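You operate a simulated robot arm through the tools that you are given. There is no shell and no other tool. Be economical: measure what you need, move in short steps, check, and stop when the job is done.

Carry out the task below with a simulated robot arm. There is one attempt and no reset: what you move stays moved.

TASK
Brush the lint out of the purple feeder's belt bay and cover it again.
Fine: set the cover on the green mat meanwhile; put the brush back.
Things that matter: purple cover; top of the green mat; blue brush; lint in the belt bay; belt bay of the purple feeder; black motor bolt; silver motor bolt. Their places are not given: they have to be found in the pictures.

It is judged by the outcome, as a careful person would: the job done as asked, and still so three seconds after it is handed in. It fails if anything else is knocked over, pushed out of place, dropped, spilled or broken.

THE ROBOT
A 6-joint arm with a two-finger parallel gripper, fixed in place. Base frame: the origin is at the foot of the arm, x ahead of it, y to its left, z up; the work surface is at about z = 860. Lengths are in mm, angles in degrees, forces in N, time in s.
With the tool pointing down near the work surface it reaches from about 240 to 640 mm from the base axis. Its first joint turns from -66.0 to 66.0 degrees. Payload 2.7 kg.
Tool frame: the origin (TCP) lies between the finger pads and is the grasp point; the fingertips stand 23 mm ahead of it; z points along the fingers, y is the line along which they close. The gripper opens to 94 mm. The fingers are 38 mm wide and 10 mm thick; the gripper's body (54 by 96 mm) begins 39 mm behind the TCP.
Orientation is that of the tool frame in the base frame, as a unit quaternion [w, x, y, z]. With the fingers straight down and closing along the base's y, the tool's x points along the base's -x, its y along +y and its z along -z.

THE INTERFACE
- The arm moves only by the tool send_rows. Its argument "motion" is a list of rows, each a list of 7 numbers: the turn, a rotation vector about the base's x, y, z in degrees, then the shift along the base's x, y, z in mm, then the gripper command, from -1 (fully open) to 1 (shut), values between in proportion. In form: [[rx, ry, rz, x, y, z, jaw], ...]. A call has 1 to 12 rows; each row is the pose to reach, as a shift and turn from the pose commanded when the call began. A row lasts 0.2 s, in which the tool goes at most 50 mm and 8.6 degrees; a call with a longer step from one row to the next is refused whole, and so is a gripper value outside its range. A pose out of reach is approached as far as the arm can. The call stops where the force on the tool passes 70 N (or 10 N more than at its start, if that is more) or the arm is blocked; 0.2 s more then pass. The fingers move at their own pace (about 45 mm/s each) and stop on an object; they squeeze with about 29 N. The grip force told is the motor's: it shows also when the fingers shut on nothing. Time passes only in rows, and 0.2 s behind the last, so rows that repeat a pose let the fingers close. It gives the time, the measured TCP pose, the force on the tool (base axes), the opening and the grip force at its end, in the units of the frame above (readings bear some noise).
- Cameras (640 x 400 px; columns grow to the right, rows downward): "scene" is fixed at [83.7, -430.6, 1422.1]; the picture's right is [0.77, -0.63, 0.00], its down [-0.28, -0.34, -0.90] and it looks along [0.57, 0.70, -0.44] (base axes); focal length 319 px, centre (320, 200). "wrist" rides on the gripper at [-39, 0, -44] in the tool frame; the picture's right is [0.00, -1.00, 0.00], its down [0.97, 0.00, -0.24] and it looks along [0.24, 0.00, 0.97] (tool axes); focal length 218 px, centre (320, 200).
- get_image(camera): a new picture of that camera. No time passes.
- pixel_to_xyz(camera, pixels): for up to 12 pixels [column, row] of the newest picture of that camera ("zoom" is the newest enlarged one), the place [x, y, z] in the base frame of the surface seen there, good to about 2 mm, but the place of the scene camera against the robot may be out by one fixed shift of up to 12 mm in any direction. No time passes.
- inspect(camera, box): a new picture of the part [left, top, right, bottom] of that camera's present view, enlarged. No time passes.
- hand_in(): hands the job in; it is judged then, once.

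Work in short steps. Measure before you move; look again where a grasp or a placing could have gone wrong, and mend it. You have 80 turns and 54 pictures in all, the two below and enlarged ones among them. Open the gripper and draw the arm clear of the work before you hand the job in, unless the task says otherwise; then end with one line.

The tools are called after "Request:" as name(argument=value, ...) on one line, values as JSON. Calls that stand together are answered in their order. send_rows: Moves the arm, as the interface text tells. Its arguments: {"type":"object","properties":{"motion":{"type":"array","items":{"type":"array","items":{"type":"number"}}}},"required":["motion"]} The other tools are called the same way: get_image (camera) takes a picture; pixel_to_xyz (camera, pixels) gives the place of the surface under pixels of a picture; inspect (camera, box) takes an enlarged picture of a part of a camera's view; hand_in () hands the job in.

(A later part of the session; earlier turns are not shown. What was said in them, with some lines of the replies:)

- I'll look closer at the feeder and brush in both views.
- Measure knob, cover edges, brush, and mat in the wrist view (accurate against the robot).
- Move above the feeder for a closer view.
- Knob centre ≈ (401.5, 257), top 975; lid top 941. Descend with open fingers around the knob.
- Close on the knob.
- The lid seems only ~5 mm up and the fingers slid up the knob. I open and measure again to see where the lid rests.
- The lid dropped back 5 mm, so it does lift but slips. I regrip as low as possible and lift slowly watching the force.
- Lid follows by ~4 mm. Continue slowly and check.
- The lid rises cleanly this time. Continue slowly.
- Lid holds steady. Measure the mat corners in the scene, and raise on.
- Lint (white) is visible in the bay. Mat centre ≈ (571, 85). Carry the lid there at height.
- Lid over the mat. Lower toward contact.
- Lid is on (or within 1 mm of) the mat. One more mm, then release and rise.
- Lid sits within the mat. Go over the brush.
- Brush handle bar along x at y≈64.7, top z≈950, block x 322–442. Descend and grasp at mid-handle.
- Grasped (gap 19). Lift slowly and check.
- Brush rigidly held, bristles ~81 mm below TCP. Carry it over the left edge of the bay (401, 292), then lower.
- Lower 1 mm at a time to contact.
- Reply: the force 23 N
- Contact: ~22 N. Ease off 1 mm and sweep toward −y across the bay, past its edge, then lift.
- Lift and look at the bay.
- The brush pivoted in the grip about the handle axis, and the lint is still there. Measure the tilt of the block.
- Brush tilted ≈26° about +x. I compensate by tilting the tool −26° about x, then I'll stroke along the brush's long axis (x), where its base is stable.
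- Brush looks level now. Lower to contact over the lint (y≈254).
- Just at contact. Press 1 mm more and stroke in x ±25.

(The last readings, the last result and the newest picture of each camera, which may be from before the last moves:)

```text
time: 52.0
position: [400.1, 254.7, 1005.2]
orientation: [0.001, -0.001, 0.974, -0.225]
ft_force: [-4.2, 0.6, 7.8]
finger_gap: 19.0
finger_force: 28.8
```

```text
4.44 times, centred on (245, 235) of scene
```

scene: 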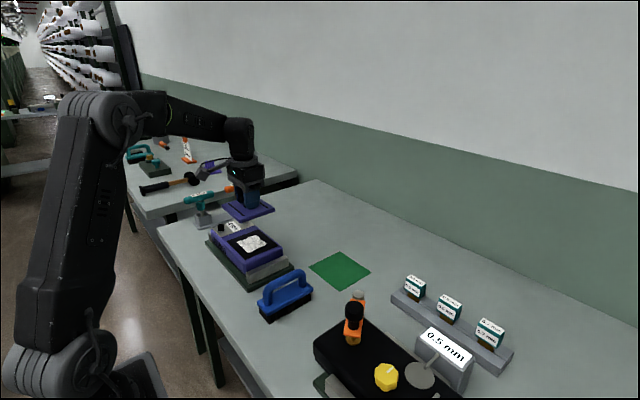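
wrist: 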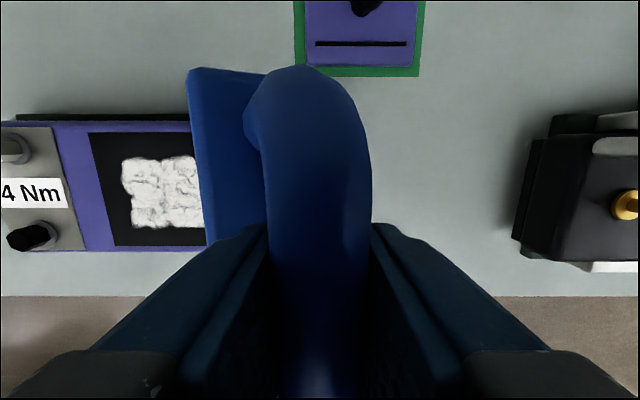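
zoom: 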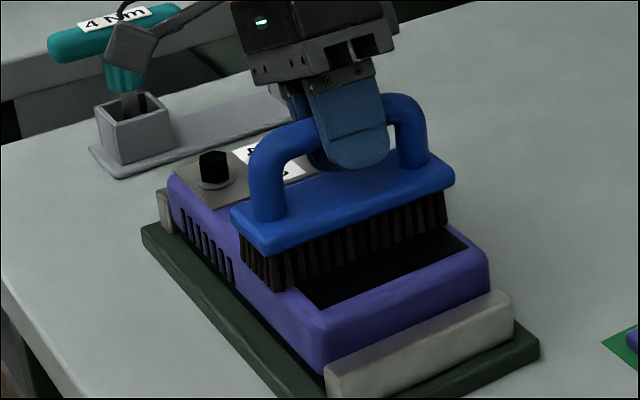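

Lint in front vanished with x strokes. Lift and look.

Request:
send_rows(motion=[[0, 0, 0, 0, 0, 5, 1], [0, 0, 0, 0, 0, 20, 1], [0, 0, 0, 0, -10, 40, 1], [0, 0, 0, 0, -35, 55, 1], [0, 0, 0, 0, -70, 60, 1], [0, 0, 0, 0, -105, 60, 1], [0, 0, 0, 0, -130, 60, 1], [0, 0, 0, 0, -140, 60, 1], [0, 0, 0, 0, -140, 60, 1]])

Request:
inspect(camera="scene", box=[180, 180, 320, 300])

Request:
get_image(camera="wrist")

```text
time: 54.0
position: [401.1, 114.6, 1065.5]
orientation: [0.001, 0.0, 0.974, -0.225]
ft_force: [0.3, 0.0, -2.4]
finger_gap: 18.8
finger_force: 29.1
```

```text
3.33 times, centred on (250, 240) of scene
```

zoom: 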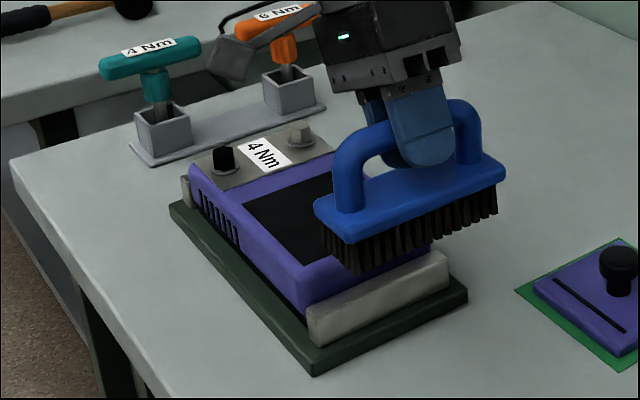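

```text
16 pictures are left
```

wrist: 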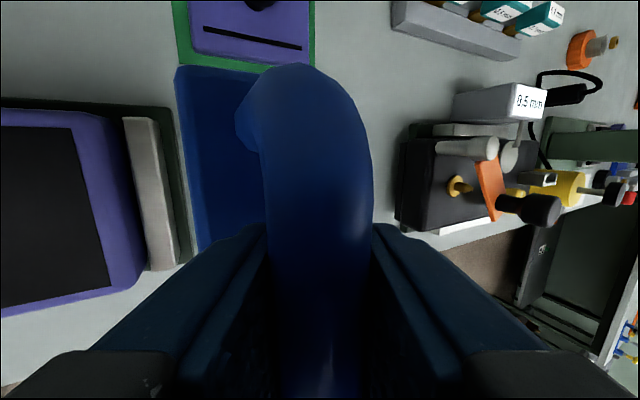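

Bay is clear. Return the brush to its place (TCP ≈ 382, 63), staying tilted so the brush is flat.

Request:
send_rows(motion=[[0, 0, 0, -4, -10, 0, 1], [0, 0, 0, -10, -28, 0, 1], [0, 0, 0, -15, -44, 0, 1], [0, 0, 0, -18, -52.8, -10, 1], [0, 0, 0, -18, -52.8, -30, 1], [0, 0, 0, -18, -52.8, -55, 1], [0, 0, 0, -18, -52.8, -80, 1], [0, 0, 0, -18, -52.8, -100, 1], [0, 0, 0, -18, -52.8, -114, 1], [0, 0, 0, -18, -52.8, -120, 1], [0, 0, 0, -18, -52.8, -120, 1]])

Request:
inspect(camera="scene", box=[220, 220, 350, 340])

Request:
send_rows(motion=[[0, 0, 0, 0, 0, -1.5, 1], [0, 0, 0, 0, 0, -3, 1], [0, 0, 0, 0, 0, -3, 1]])

```text
time: 56.4
position: [383.2, 62.3, 945.3]
orientation: [0.0, 0.0, 0.974, -0.225]
ft_force: [0.7, 0.8, -0.7]
finger_gap: 19.3
finger_force: 29.2
```

```text
3.33 times, centred on (285, 280) of scene
```

zoom: 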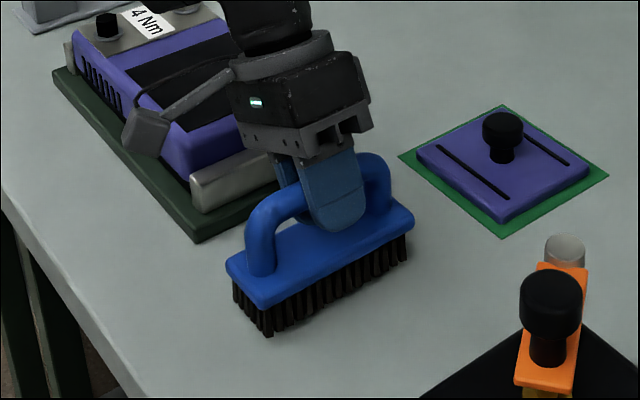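

```text
time: 57.2
position: [382.4, 62.3, 941.7]
orientation: [0.0, 0.0, 0.974, -0.225]
ft_force: [0.6, -0.1, -2.2]
finger_gap: 18.9
finger_force: 29.1
```

Close to the table; continue in mm steps to contact.

Request:
send_rows(motion=[[0, 0, 0, 0, 0, -1, 1], [0, 0, 0, 0, 0, -2, 1], [0, 0, 0, 0, 0, -2, 1]])

Request:
send_rows(motion=[[0, 0, 0, 0, 0, -1, 1], [0, 0, 0, 0, 0, -2, 1], [0, 0, 0, 0, 0, -2, 1]])

```text
time: 58.0
position: [382.3, 61.5, 939.5]
orientation: [0.0, 0.0, 0.974, -0.225]
ft_force: [0.9, -0.7, -3.3]
finger_gap: 18.8
finger_force: 28.6
```

```text
time: 58.8
position: [382.2, 62.2, 939.3]
orientation: [-0.001, 0.0, 0.974, -0.225]
ft_force: [-0.7, -0.1, -1.2]
finger_gap: 19.0
finger_force: 29.3
```

Request:
send_rows(motion=[[0, 0, 0, 0, 0, -1, 1], [0, 0, 0, 0, 0, -1, 1]])

Request:
send_rows(motion=[[0, 0, 0, 0, 0, -1, 1], [0, 0, 0, 0, 0, -1, 1]])

```text
time: 59.4
position: [381.7, 63.0, 937.2]
orientation: [0.001, 0.001, 0.974, -0.225]
ft_force: [0.1, 0.6, -2.1]
finger_gap: 19.4
finger_force: 28.8
```

```text
time: 60.0
position: [382.0, 61.8, 936.3]
orientation: [0.0, 0.0, 0.974, -0.225]
ft_force: [-0.1, 0.5, -1.6]
finger_gap: 18.9
finger_force: 28.8
```

Request:
send_rows(motion=[[0, 0, 0, 0, 0, -1, 1], [0, 0, 0, 0, 0, -1, 1]])

Request:
inspect(camera="scene", box=[240, 250, 330, 330])

```text
time: 60.6
position: [382.5, 61.3, 936.0]
orientation: [-0.001, 0.001, 0.974, -0.225]
ft_force: [-0.4, -1.6, 2.6]
finger_gap: 19.2
finger_force: 29.2
```

```text
5.00 times, centred on (285, 290) of scene
```

zoom: 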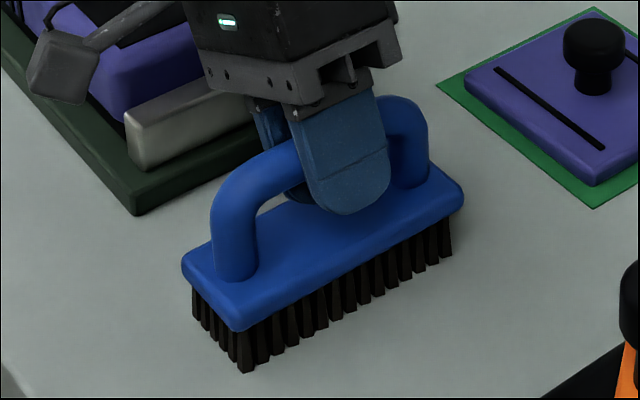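

Contact made. Open partway (gap ~40) and withdraw along the tool axis.

Request:
send_rows(motion=[[0, 0, 0, 0, 0, 0, 0.5], [0, 0, 0, 0, 0, 0, 0.2], [0, 0, 0, 0, 0, 0, 0.2], [0, 0, 0, 0, 0, 0, 0.2], [0, 0, 0, 0, 4.4, 9, 0.2], [0, 0, 0, 0, 13, 27, 0.2], [0, 0, 0, 0, 26, 54, 0.2], [0, 0, 0, 0, 40, 85, -0.5], [0, 0, 0, 0, 40, 120, -1], [0, 0, 0, 0, 40, 150, -1]])

Request:
send_rows(motion=[[8, 0, 0, 5, 40, 10, -1], [16, 0, 0, 10, 80, 20, -1], [22, 0, 0, 15, 100, 20, -1], [26, 0, 0, 18, 100, 20, -1], [26, 0, 0, 18, 100, 20, -1]])

Request:
get_image(camera="wrist")

```text
time: 62.8
position: [382.3, 101.1, 1087.5]
orientation: [0.0, -0.001, 0.974, -0.225]
ft_force: [-0.2, -0.2, 0.3]
finger_gap: 94.2
finger_force: 0.0
```

```text
time: 64.0
position: [400.4, 203.7, 1106.8]
orientation: [0.0, 0.0, 1.0, 0.001]
ft_force: [-0.3, 0.1, 0.7]
finger_gap: 94.1
finger_force: 0.1
```

```text
13 pictures are left
```

wrist: 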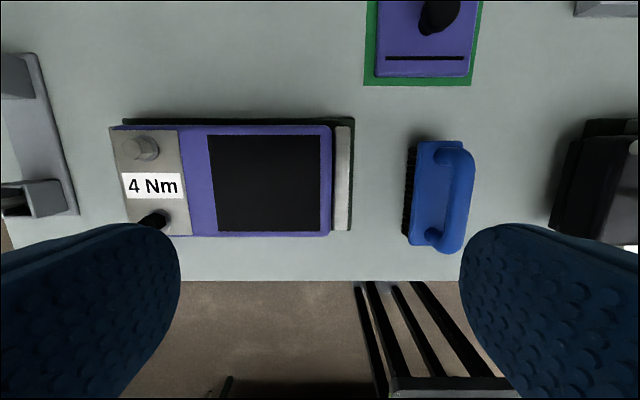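

Bay is clean, no lint anywhere. Check brush placement and bay corners.

Request:
pixel_to_xyz(camera="wrist", pixels=[[420, 145], [413, 243], [425, 190], [458, 152], [455, 240], [465, 190], [211, 139], [317, 139], [319, 229], [220, 228], [265, 183], [200, 180]])

```text
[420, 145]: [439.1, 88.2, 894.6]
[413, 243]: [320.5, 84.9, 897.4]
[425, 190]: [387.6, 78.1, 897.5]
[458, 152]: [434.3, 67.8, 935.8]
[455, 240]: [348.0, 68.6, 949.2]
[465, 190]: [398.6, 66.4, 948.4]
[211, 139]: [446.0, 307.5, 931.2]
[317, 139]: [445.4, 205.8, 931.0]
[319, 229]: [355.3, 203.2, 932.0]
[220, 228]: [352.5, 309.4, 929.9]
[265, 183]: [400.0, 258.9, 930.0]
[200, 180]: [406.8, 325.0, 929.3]
```

Brush is within ~2 mm of its original place. Go back for the lid on the mat.

Request:
send_rows(motion=[[0, 0, 0, 30, -20, 0, -1], [0, 0, 0, 65, -45, 0, -1], [0, 0, 0, 100, -70, 0, -1], [0, 0, 0, 135, -95, 0, -1], [0, 0, 0, 160, -112, 0, -1], [0, 0, 0, 170.5, -117.5, -20, -1], [0, 0, 0, 170.5, -117.5, -65, -1], [0, 0, 0, 170.5, -117.5, -110, -1], [0, 0, 0, 170.5, -117.5, -150, -1], [0, 0, 0, 170.5, -117.5, -150, -1]])

Request:
get_image(camera="wrist")

Request:
pixel_to_xyz(camera="wrist", pixels=[[300, 250], [320, 250], [340, 250], [320, 280]])

```text
time: 66.2
position: [571.3, 84.9, 954.8]
orientation: [0.0, 0.0, 1.0, 0.0]
ft_force: [-0.3, 0.5, -0.4]
finger_gap: 94.1
finger_force: 0.2
```

```text
12 pictures are left
```

wrist: 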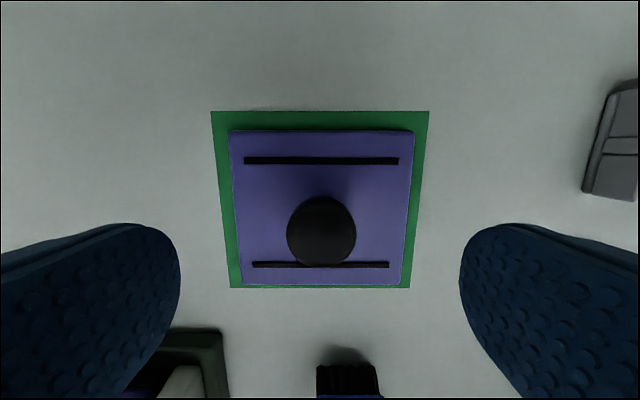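

```text
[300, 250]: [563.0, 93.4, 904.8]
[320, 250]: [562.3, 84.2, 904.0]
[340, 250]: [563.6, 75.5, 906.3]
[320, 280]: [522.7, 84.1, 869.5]
```

Knob centred. Descend, close, and lift gently.

Request:
send_rows(motion=[[0, 0, 0, 0, 0, -20, -1], [0, 0, 0, 0, 0, -42, -1], [0, 0, 0, 0, 0, -54, -1], [0, 0, 0, 0, 0, -58, -1], [0, 0, 0, 0, 0, -58, -1], [0, 0, 0, 0, 0, -58, 1], [0, 0, 0, 0, 0, -58, 1], [0, 0, 0, 0, 0, -58, 1], [0, 0, 0, 0, 0, -58, 1], [0, 0, 0, 0, 0, -58, 1], [0, 0, 0, 0, 0, -58, 1], [0, 0, 0, 0, 0, -58, 1]])

Request:
send_rows(motion=[[0, 0, 0, 0, 0, 1, 1], [0, 0, 0, 0, 0, 2, 1], [0, 0, 0, 0, 0, 4, 1], [0, 0, 0, 0, 0, 7, 1], [0, 0, 0, 0, 0, 10, 1], [0, 0, 0, 0, 0, 14, 1], [0, 0, 0, 0, 0, 19, 1], [0, 0, 0, 0, 0, 25, 1], [0, 0, 0, 0, 0, 32, 1], [0, 0, 0, 0, 0, 40, 1], [0, 0, 0, 0, 0, 46, 1], [0, 0, 0, 0, 0, 50, 1]])

Request:
get_image(camera="wrist")

Request:
pixel_to_xyz(camera="wrist", pixels=[[320, 145], [200, 145], [430, 145], [320, 120]])

```text
time: 68.8
position: [569.5, 84.8, 896.5]
orientation: [0.0, 0.001, 1.0, 0.0]
ft_force: [0.2, 0.4, 0.5]
finger_gap: 33.0
finger_force: 29.0
```

```text
time: 71.4
position: [572.7, 85.1, 947.1]
orientation: [0.0, 0.0, 1.0, 0.0]
ft_force: [0.0, -0.3, -0.4]
finger_gap: 33.0
finger_force: 28.8
```

```text
11 pictures are left
```

wrist: 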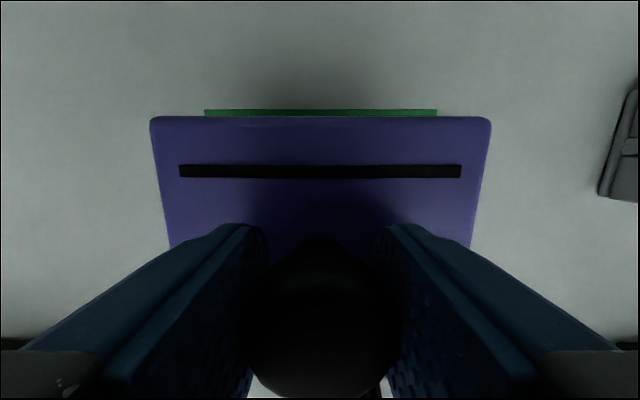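

```text
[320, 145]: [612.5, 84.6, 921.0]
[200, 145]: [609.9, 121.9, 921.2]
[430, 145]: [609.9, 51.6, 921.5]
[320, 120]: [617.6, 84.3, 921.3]
```

Lid held level. Raise and carry back by (−169, +172).

Request:
send_rows(motion=[[0, 0, 0, 0, 0, 10, 1], [0, 0, 0, 0, 0, 25, 1], [0, 0, 0, 0, 0, 45, 1], [0, 0, 0, 0, 0, 65, 1], [0, 0, 0, 0, 0, 80, 1], [0, 0, 0, -8, 8, 90, 1], [0, 0, 0, -20, 20, 90, 1], [0, 0, 0, -38, 38, 90, 1], [0, 0, 0, -56, 56, 90, 1], [0, 0, 0, -74, 74, 90, 1], [0, 0, 0, -86, 86, 90, 1], [0, 0, 0, -90, 90, 90, 1]])

Request:
send_rows(motion=[[0, 0, 0, -8, 8, 0, 1], [0, 0, 0, -24, 24, 0, 1], [0, 0, 0, -42, 42, 0, 1], [0, 0, 0, -60, 60, 0, 1], [0, 0, 0, -72, 74, 0, 1], [0, 0, 0, -79, 82, 0, 1], [0, 0, 0, -79, 82, -8, 1], [0, 0, 0, -79, 82, -22, 1], [0, 0, 0, -79, 82, -36, 1], [0, 0, 0, -79, 82, -45, 1], [0, 0, 0, -79, 82, -45, 1]])

Request:
inspect(camera="scene", box=[190, 180, 310, 280])

```text
time: 74.0
position: [480.4, 174.7, 1037.3]
orientation: [0.0, 0.001, 1.0, -0.001]
ft_force: [0.3, -0.7, 0.0]
finger_gap: 33.0
finger_force: 29.0
```

```text
time: 76.4
position: [403.5, 257.1, 992.2]
orientation: [0.0, 0.0, 1.0, 0.001]
ft_force: [-0.4, 0.1, 0.2]
finger_gap: 33.1
finger_force: 28.8
```

```text
4.00 times, centred on (250, 230) of scene
```

zoom: 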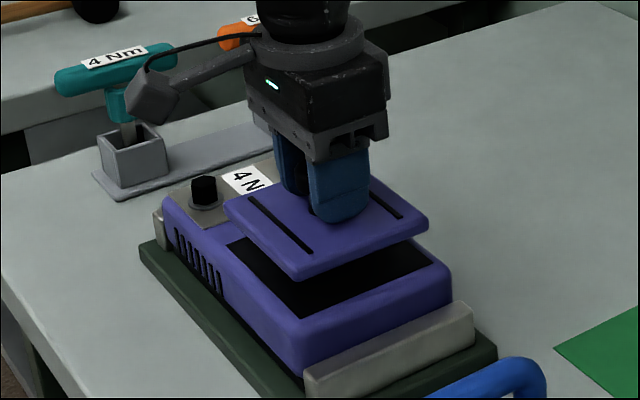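

Aligned. Lower towards seating.

Request:
send_rows(motion=[[0, 0, 0, 0, 0, -8, 1], [0, 0, 0, 0, 0, -15, 1], [0, 0, 0, 0, 0, -20, 1], [0, 0, 0, 0, 0, -22, 1], [0, 0, 0, 0, 0, -22, 1]])

Request:
send_rows(motion=[[0, 0, 0, 0, 0, -1, 1], [0, 0, 0, 0, 0, -2, 1], [0, 0, 0, 0, 0, -2, 1]])

Request:
send_rows(motion=[[0, 0, 0, 0, 0, -1, 1], [0, 0, 0, 0, 0, -2, 1], [0, 0, 0, 0, 0, -2, 1]])

Request:
inspect(camera="scene", box=[190, 180, 310, 280])

```text
time: 77.6
position: [403.2, 257.1, 971.2]
orientation: [0.0, 0.0, 1.0, 0.0]
ft_force: [-0.4, 0.1, -1.3]
finger_gap: 33.4
finger_force: 29.2
```

```text
time: 78.4
position: [402.6, 257.6, 968.9]
orientation: [0.0, 0.001, 1.0, 0.0]
ft_force: [-0.6, -0.1, -0.8]
finger_gap: 32.9
finger_force: 28.9
```

```text
time: 79.2
position: [401.2, 257.4, 967.8]
orientation: [0.001, 0.0, 1.0, -0.001]
ft_force: [-0.5, 1.1, 1.6]
finger_gap: 33.1
finger_force: 29.2
```

```text
4.00 times, centred on (250, 230) of scene
```

zoom: 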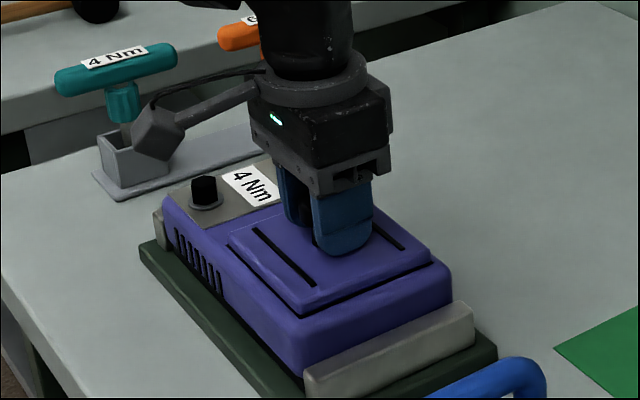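

Contact beginning. One more mm, then release and rise.

Request:
send_rows(motion=[[0, 0, 0, 0, 0, -1, 1], [0, 0, 0, 0, 0, -1, 1]])

Request:
send_rows(motion=[[0, 0, 0, 0, 0, 0, 0.5], [0, 0, 0, 0, 0, 0, 0], [0, 0, 0, 0, 0, 0, -1], [0, 0, 0, 0, 0, 0, -1], [0, 0, 0, 0, 0, 0, -1], [0, 0, 0, 0, 0, 20, -1], [0, 0, 0, 0, 0, 50, -1], [0, 0, 0, 0, 0, 95, -1], [0, 0, 0, 0, 0, 140, -1], [0, 0, 0, 0, -10, 155, -1], [0, 0, 0, 0, -10, 155, -1]])

Request:
get_image(camera="wrist")

Request:
pixel_to_xyz(camera="wrist", pixels=[[265, 140], [309, 185], [265, 220], [355, 140], [355, 215], [245, 180]])

Request:
inspect(camera="scene", box=[180, 170, 380, 330])

```text
time: 79.8
position: [402.2, 256.6, 967.3]
orientation: [0.001, 0.0, 1.0, 0.001]
ft_force: [-6.0, -1.7, 21.1]
finger_gap: 32.9
finger_force: 29.2
```

```text
time: 82.2
position: [402.0, 245.8, 1121.1]
orientation: [0.0, -0.001, 1.0, -0.001]
ft_force: [-1.5, -0.5, -0.5]
finger_gap: 94.2
finger_force: 0.0
```

```text
8 pictures are left
```

wrist: 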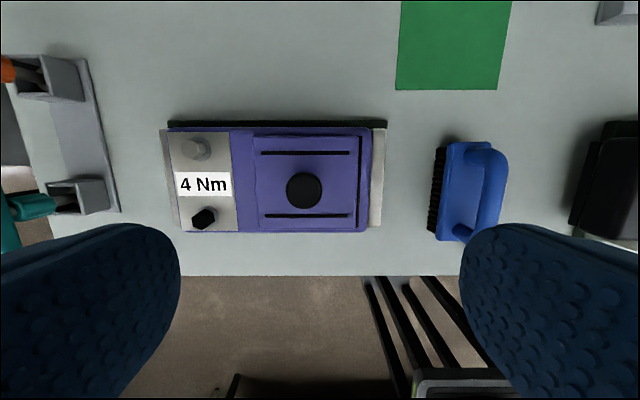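

```text
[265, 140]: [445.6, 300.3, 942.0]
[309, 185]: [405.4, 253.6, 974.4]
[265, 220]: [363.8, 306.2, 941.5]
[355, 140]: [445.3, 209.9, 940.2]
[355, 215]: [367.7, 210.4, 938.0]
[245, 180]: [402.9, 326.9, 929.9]
```

```text
2.50 times, centred on (280, 250) of scene
```

zoom: 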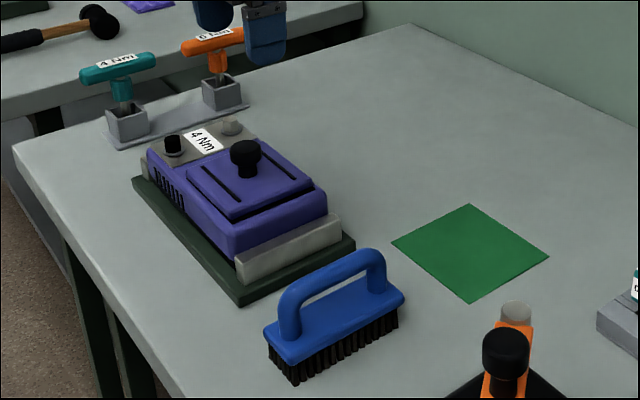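

Request:
inspect(camera="wrist", box=[150, 100, 400, 240])

Request:
pixel_to_xyz(camera="wrist", pixels=[[304, 190], [304, 173], [304, 206], [287, 190], [321, 190]])

```text
2.56 times, centred on (275, 170) of wrist
```

zoom: 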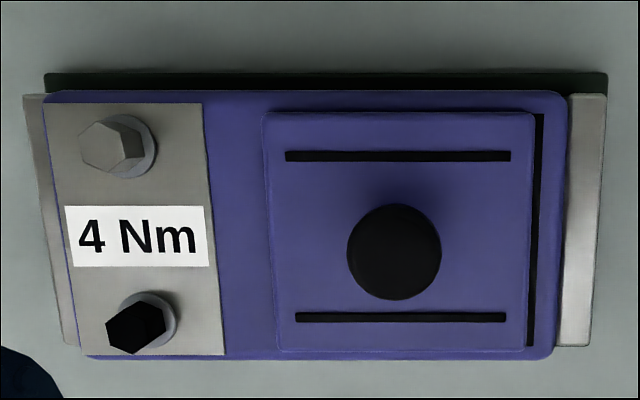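

```text
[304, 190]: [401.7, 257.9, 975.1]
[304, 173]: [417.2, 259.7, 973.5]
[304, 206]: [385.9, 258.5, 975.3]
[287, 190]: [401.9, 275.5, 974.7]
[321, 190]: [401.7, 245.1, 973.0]
```

The lid seated but is ~5 mm too far +y (black strip of bay shows on the right). Regrip the knob to shift it −y.

Request:
send_rows(motion=[[0, 0, 0, 0, 13, -40, -1], [0, 0, 0, 0, 13, -80, -1], [0, 0, 0, 0, 13, -118, -1], [0, 0, 0, 0, 13, -145, -1], [0, 0, 0, 0, 13, -153, -1], [0, 0, 0, 0, 13, -153, -1], [0, 0, 0, 0, 13, -153, 1], [0, 0, 0, 0, 13, -153, 1], [0, 0, 0, 0, 13, -153, 1], [0, 0, 0, 0, 13, -153, 1], [0, 0, 0, 0, 13, -153, 1], [0, 0, 0, 0, 13, -153, 1]])

Request:
send_rows(motion=[[0, 0, 0, 0, 0, 1, 1], [0, 0, 0, 0, 0, 2, 1], [0, 0, 0, 0, 0, 3, 1], [0, 0, 0, 0, -2, 3, 1], [0, 0, 0, 0, -4, 3, 1], [0, 0, 0, 0, -4.5, 3, 1], [0, 0, 0, 0, -4.5, 3, 1]])

Request:
get_image(camera="wrist")

```text
time: 84.8
position: [402.1, 260.4, 966.2]
orientation: [-0.001, 0.0, 1.0, 0.001]
ft_force: [-0.7, -0.9, 0.7]
finger_gap: 32.9
finger_force: 29.3
```

```text
time: 86.4
position: [403.2, 254.1, 969.8]
orientation: [0.0, 0.0, 1.0, 0.001]
ft_force: [0.2, -0.1, 0.0]
finger_gap: 32.7
finger_force: 28.8
```

```text
5 pictures are left
```

wrist: 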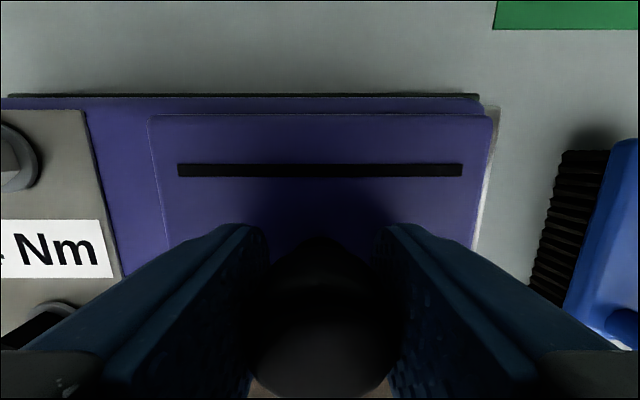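

Compared with the earlier lifted view it's ~1 mm too far −y now; shift +1 and lower gently, then release.

Request:
send_rows(motion=[[0, 0, 0, 0, 1, 0, 1], [0, 0, 0, 0, 1, -1, 1], [0, 0, 0, 0, 1, -2, 1], [0, 0, 0, 0, 1, -3, 1], [0, 0, 0, 0, 1, -3, 1]])

Request:
send_rows(motion=[[0, 0, 0, 0, 0, 0, 0.5], [0, 0, 0, 0, 0, 0, 0], [0, 0, 0, 0, 0, 0, -1], [0, 0, 0, 0, 0, 0, -1], [0, 0, 0, 0, 0, 0, -1], [0, 0, 0, 0, 0, 20, -1], [0, 0, 0, 0, 0, 50, -1], [0, 0, 0, 0, 0, 95, -1], [0, 0, 0, -3, -5, 140, -1], [0, 0, 0, -5, -10, 154, -1], [0, 0, 0, -5, -10, 154, -1]])

Request:
inspect(camera="wrist", box=[150, 100, 400, 240])

```text
time: 87.6
position: [402.1, 255.9, 967.3]
orientation: [0.0, 0.0, 1.0, 0.0]
ft_force: [0.1, 0.1, -1.5]
finger_gap: 32.7
finger_force: 29.2
```

```text
time: 90.0
position: [395.6, 246.2, 1122.4]
orientation: [0.001, 0.0, 1.0, 0.0]
ft_force: [-0.6, 0.0, 0.6]
finger_gap: 94.4
finger_force: 0.0
```

```text
2.56 times, centred on (275, 170) of wrist
```

zoom: 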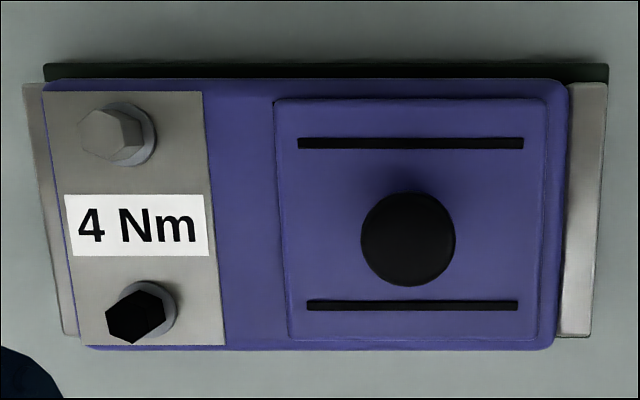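

The lid now matches its original position (no black strip). Draw the arm clear and take a final look.

Request:
send_rows(motion=[[0, 0, 0, -12, -40, 20, -1], [0, 0, 0, -24, -80, 40, -1], [0, 0, 0, -36, -120, 60, -1], [0, 0, 0, -46, -160, 80, -1], [0, 0, 0, -56, -195, 100, -1], [0, 0, 0, -67, -215, 118, -1], [0, 0, 0, -67, -215, 118, -1]])

Request:
inspect(camera="scene", box=[170, 170, 390, 330])

```text
time: 91.6
position: [330.2, 28.5, 1239.9]
orientation: [0.0, -0.001, 1.0, 0.0]
ft_force: [0.1, -0.4, -0.3]
finger_gap: 93.9
finger_force: 0.0
```

```text
2.50 times, centred on (280, 250) of scene
```

zoom: 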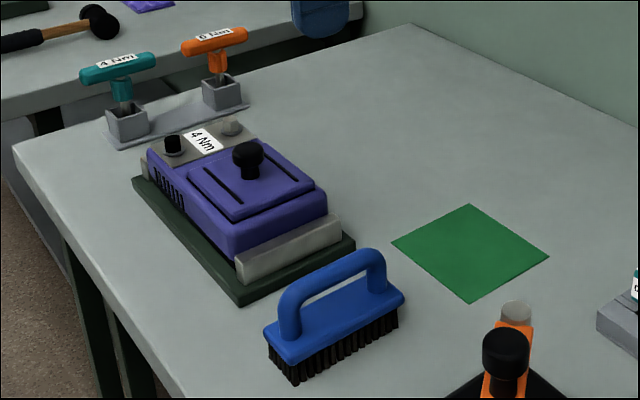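

Everything matches the starting layout; handing in.

Request:
hand_in()

```text
The job is handed in.
```

The lint is out of the purple feeder's belt bay, the cover is back in its original position, and the brush is within about 2 mm of where it started; I didn't touch either motor bolt.
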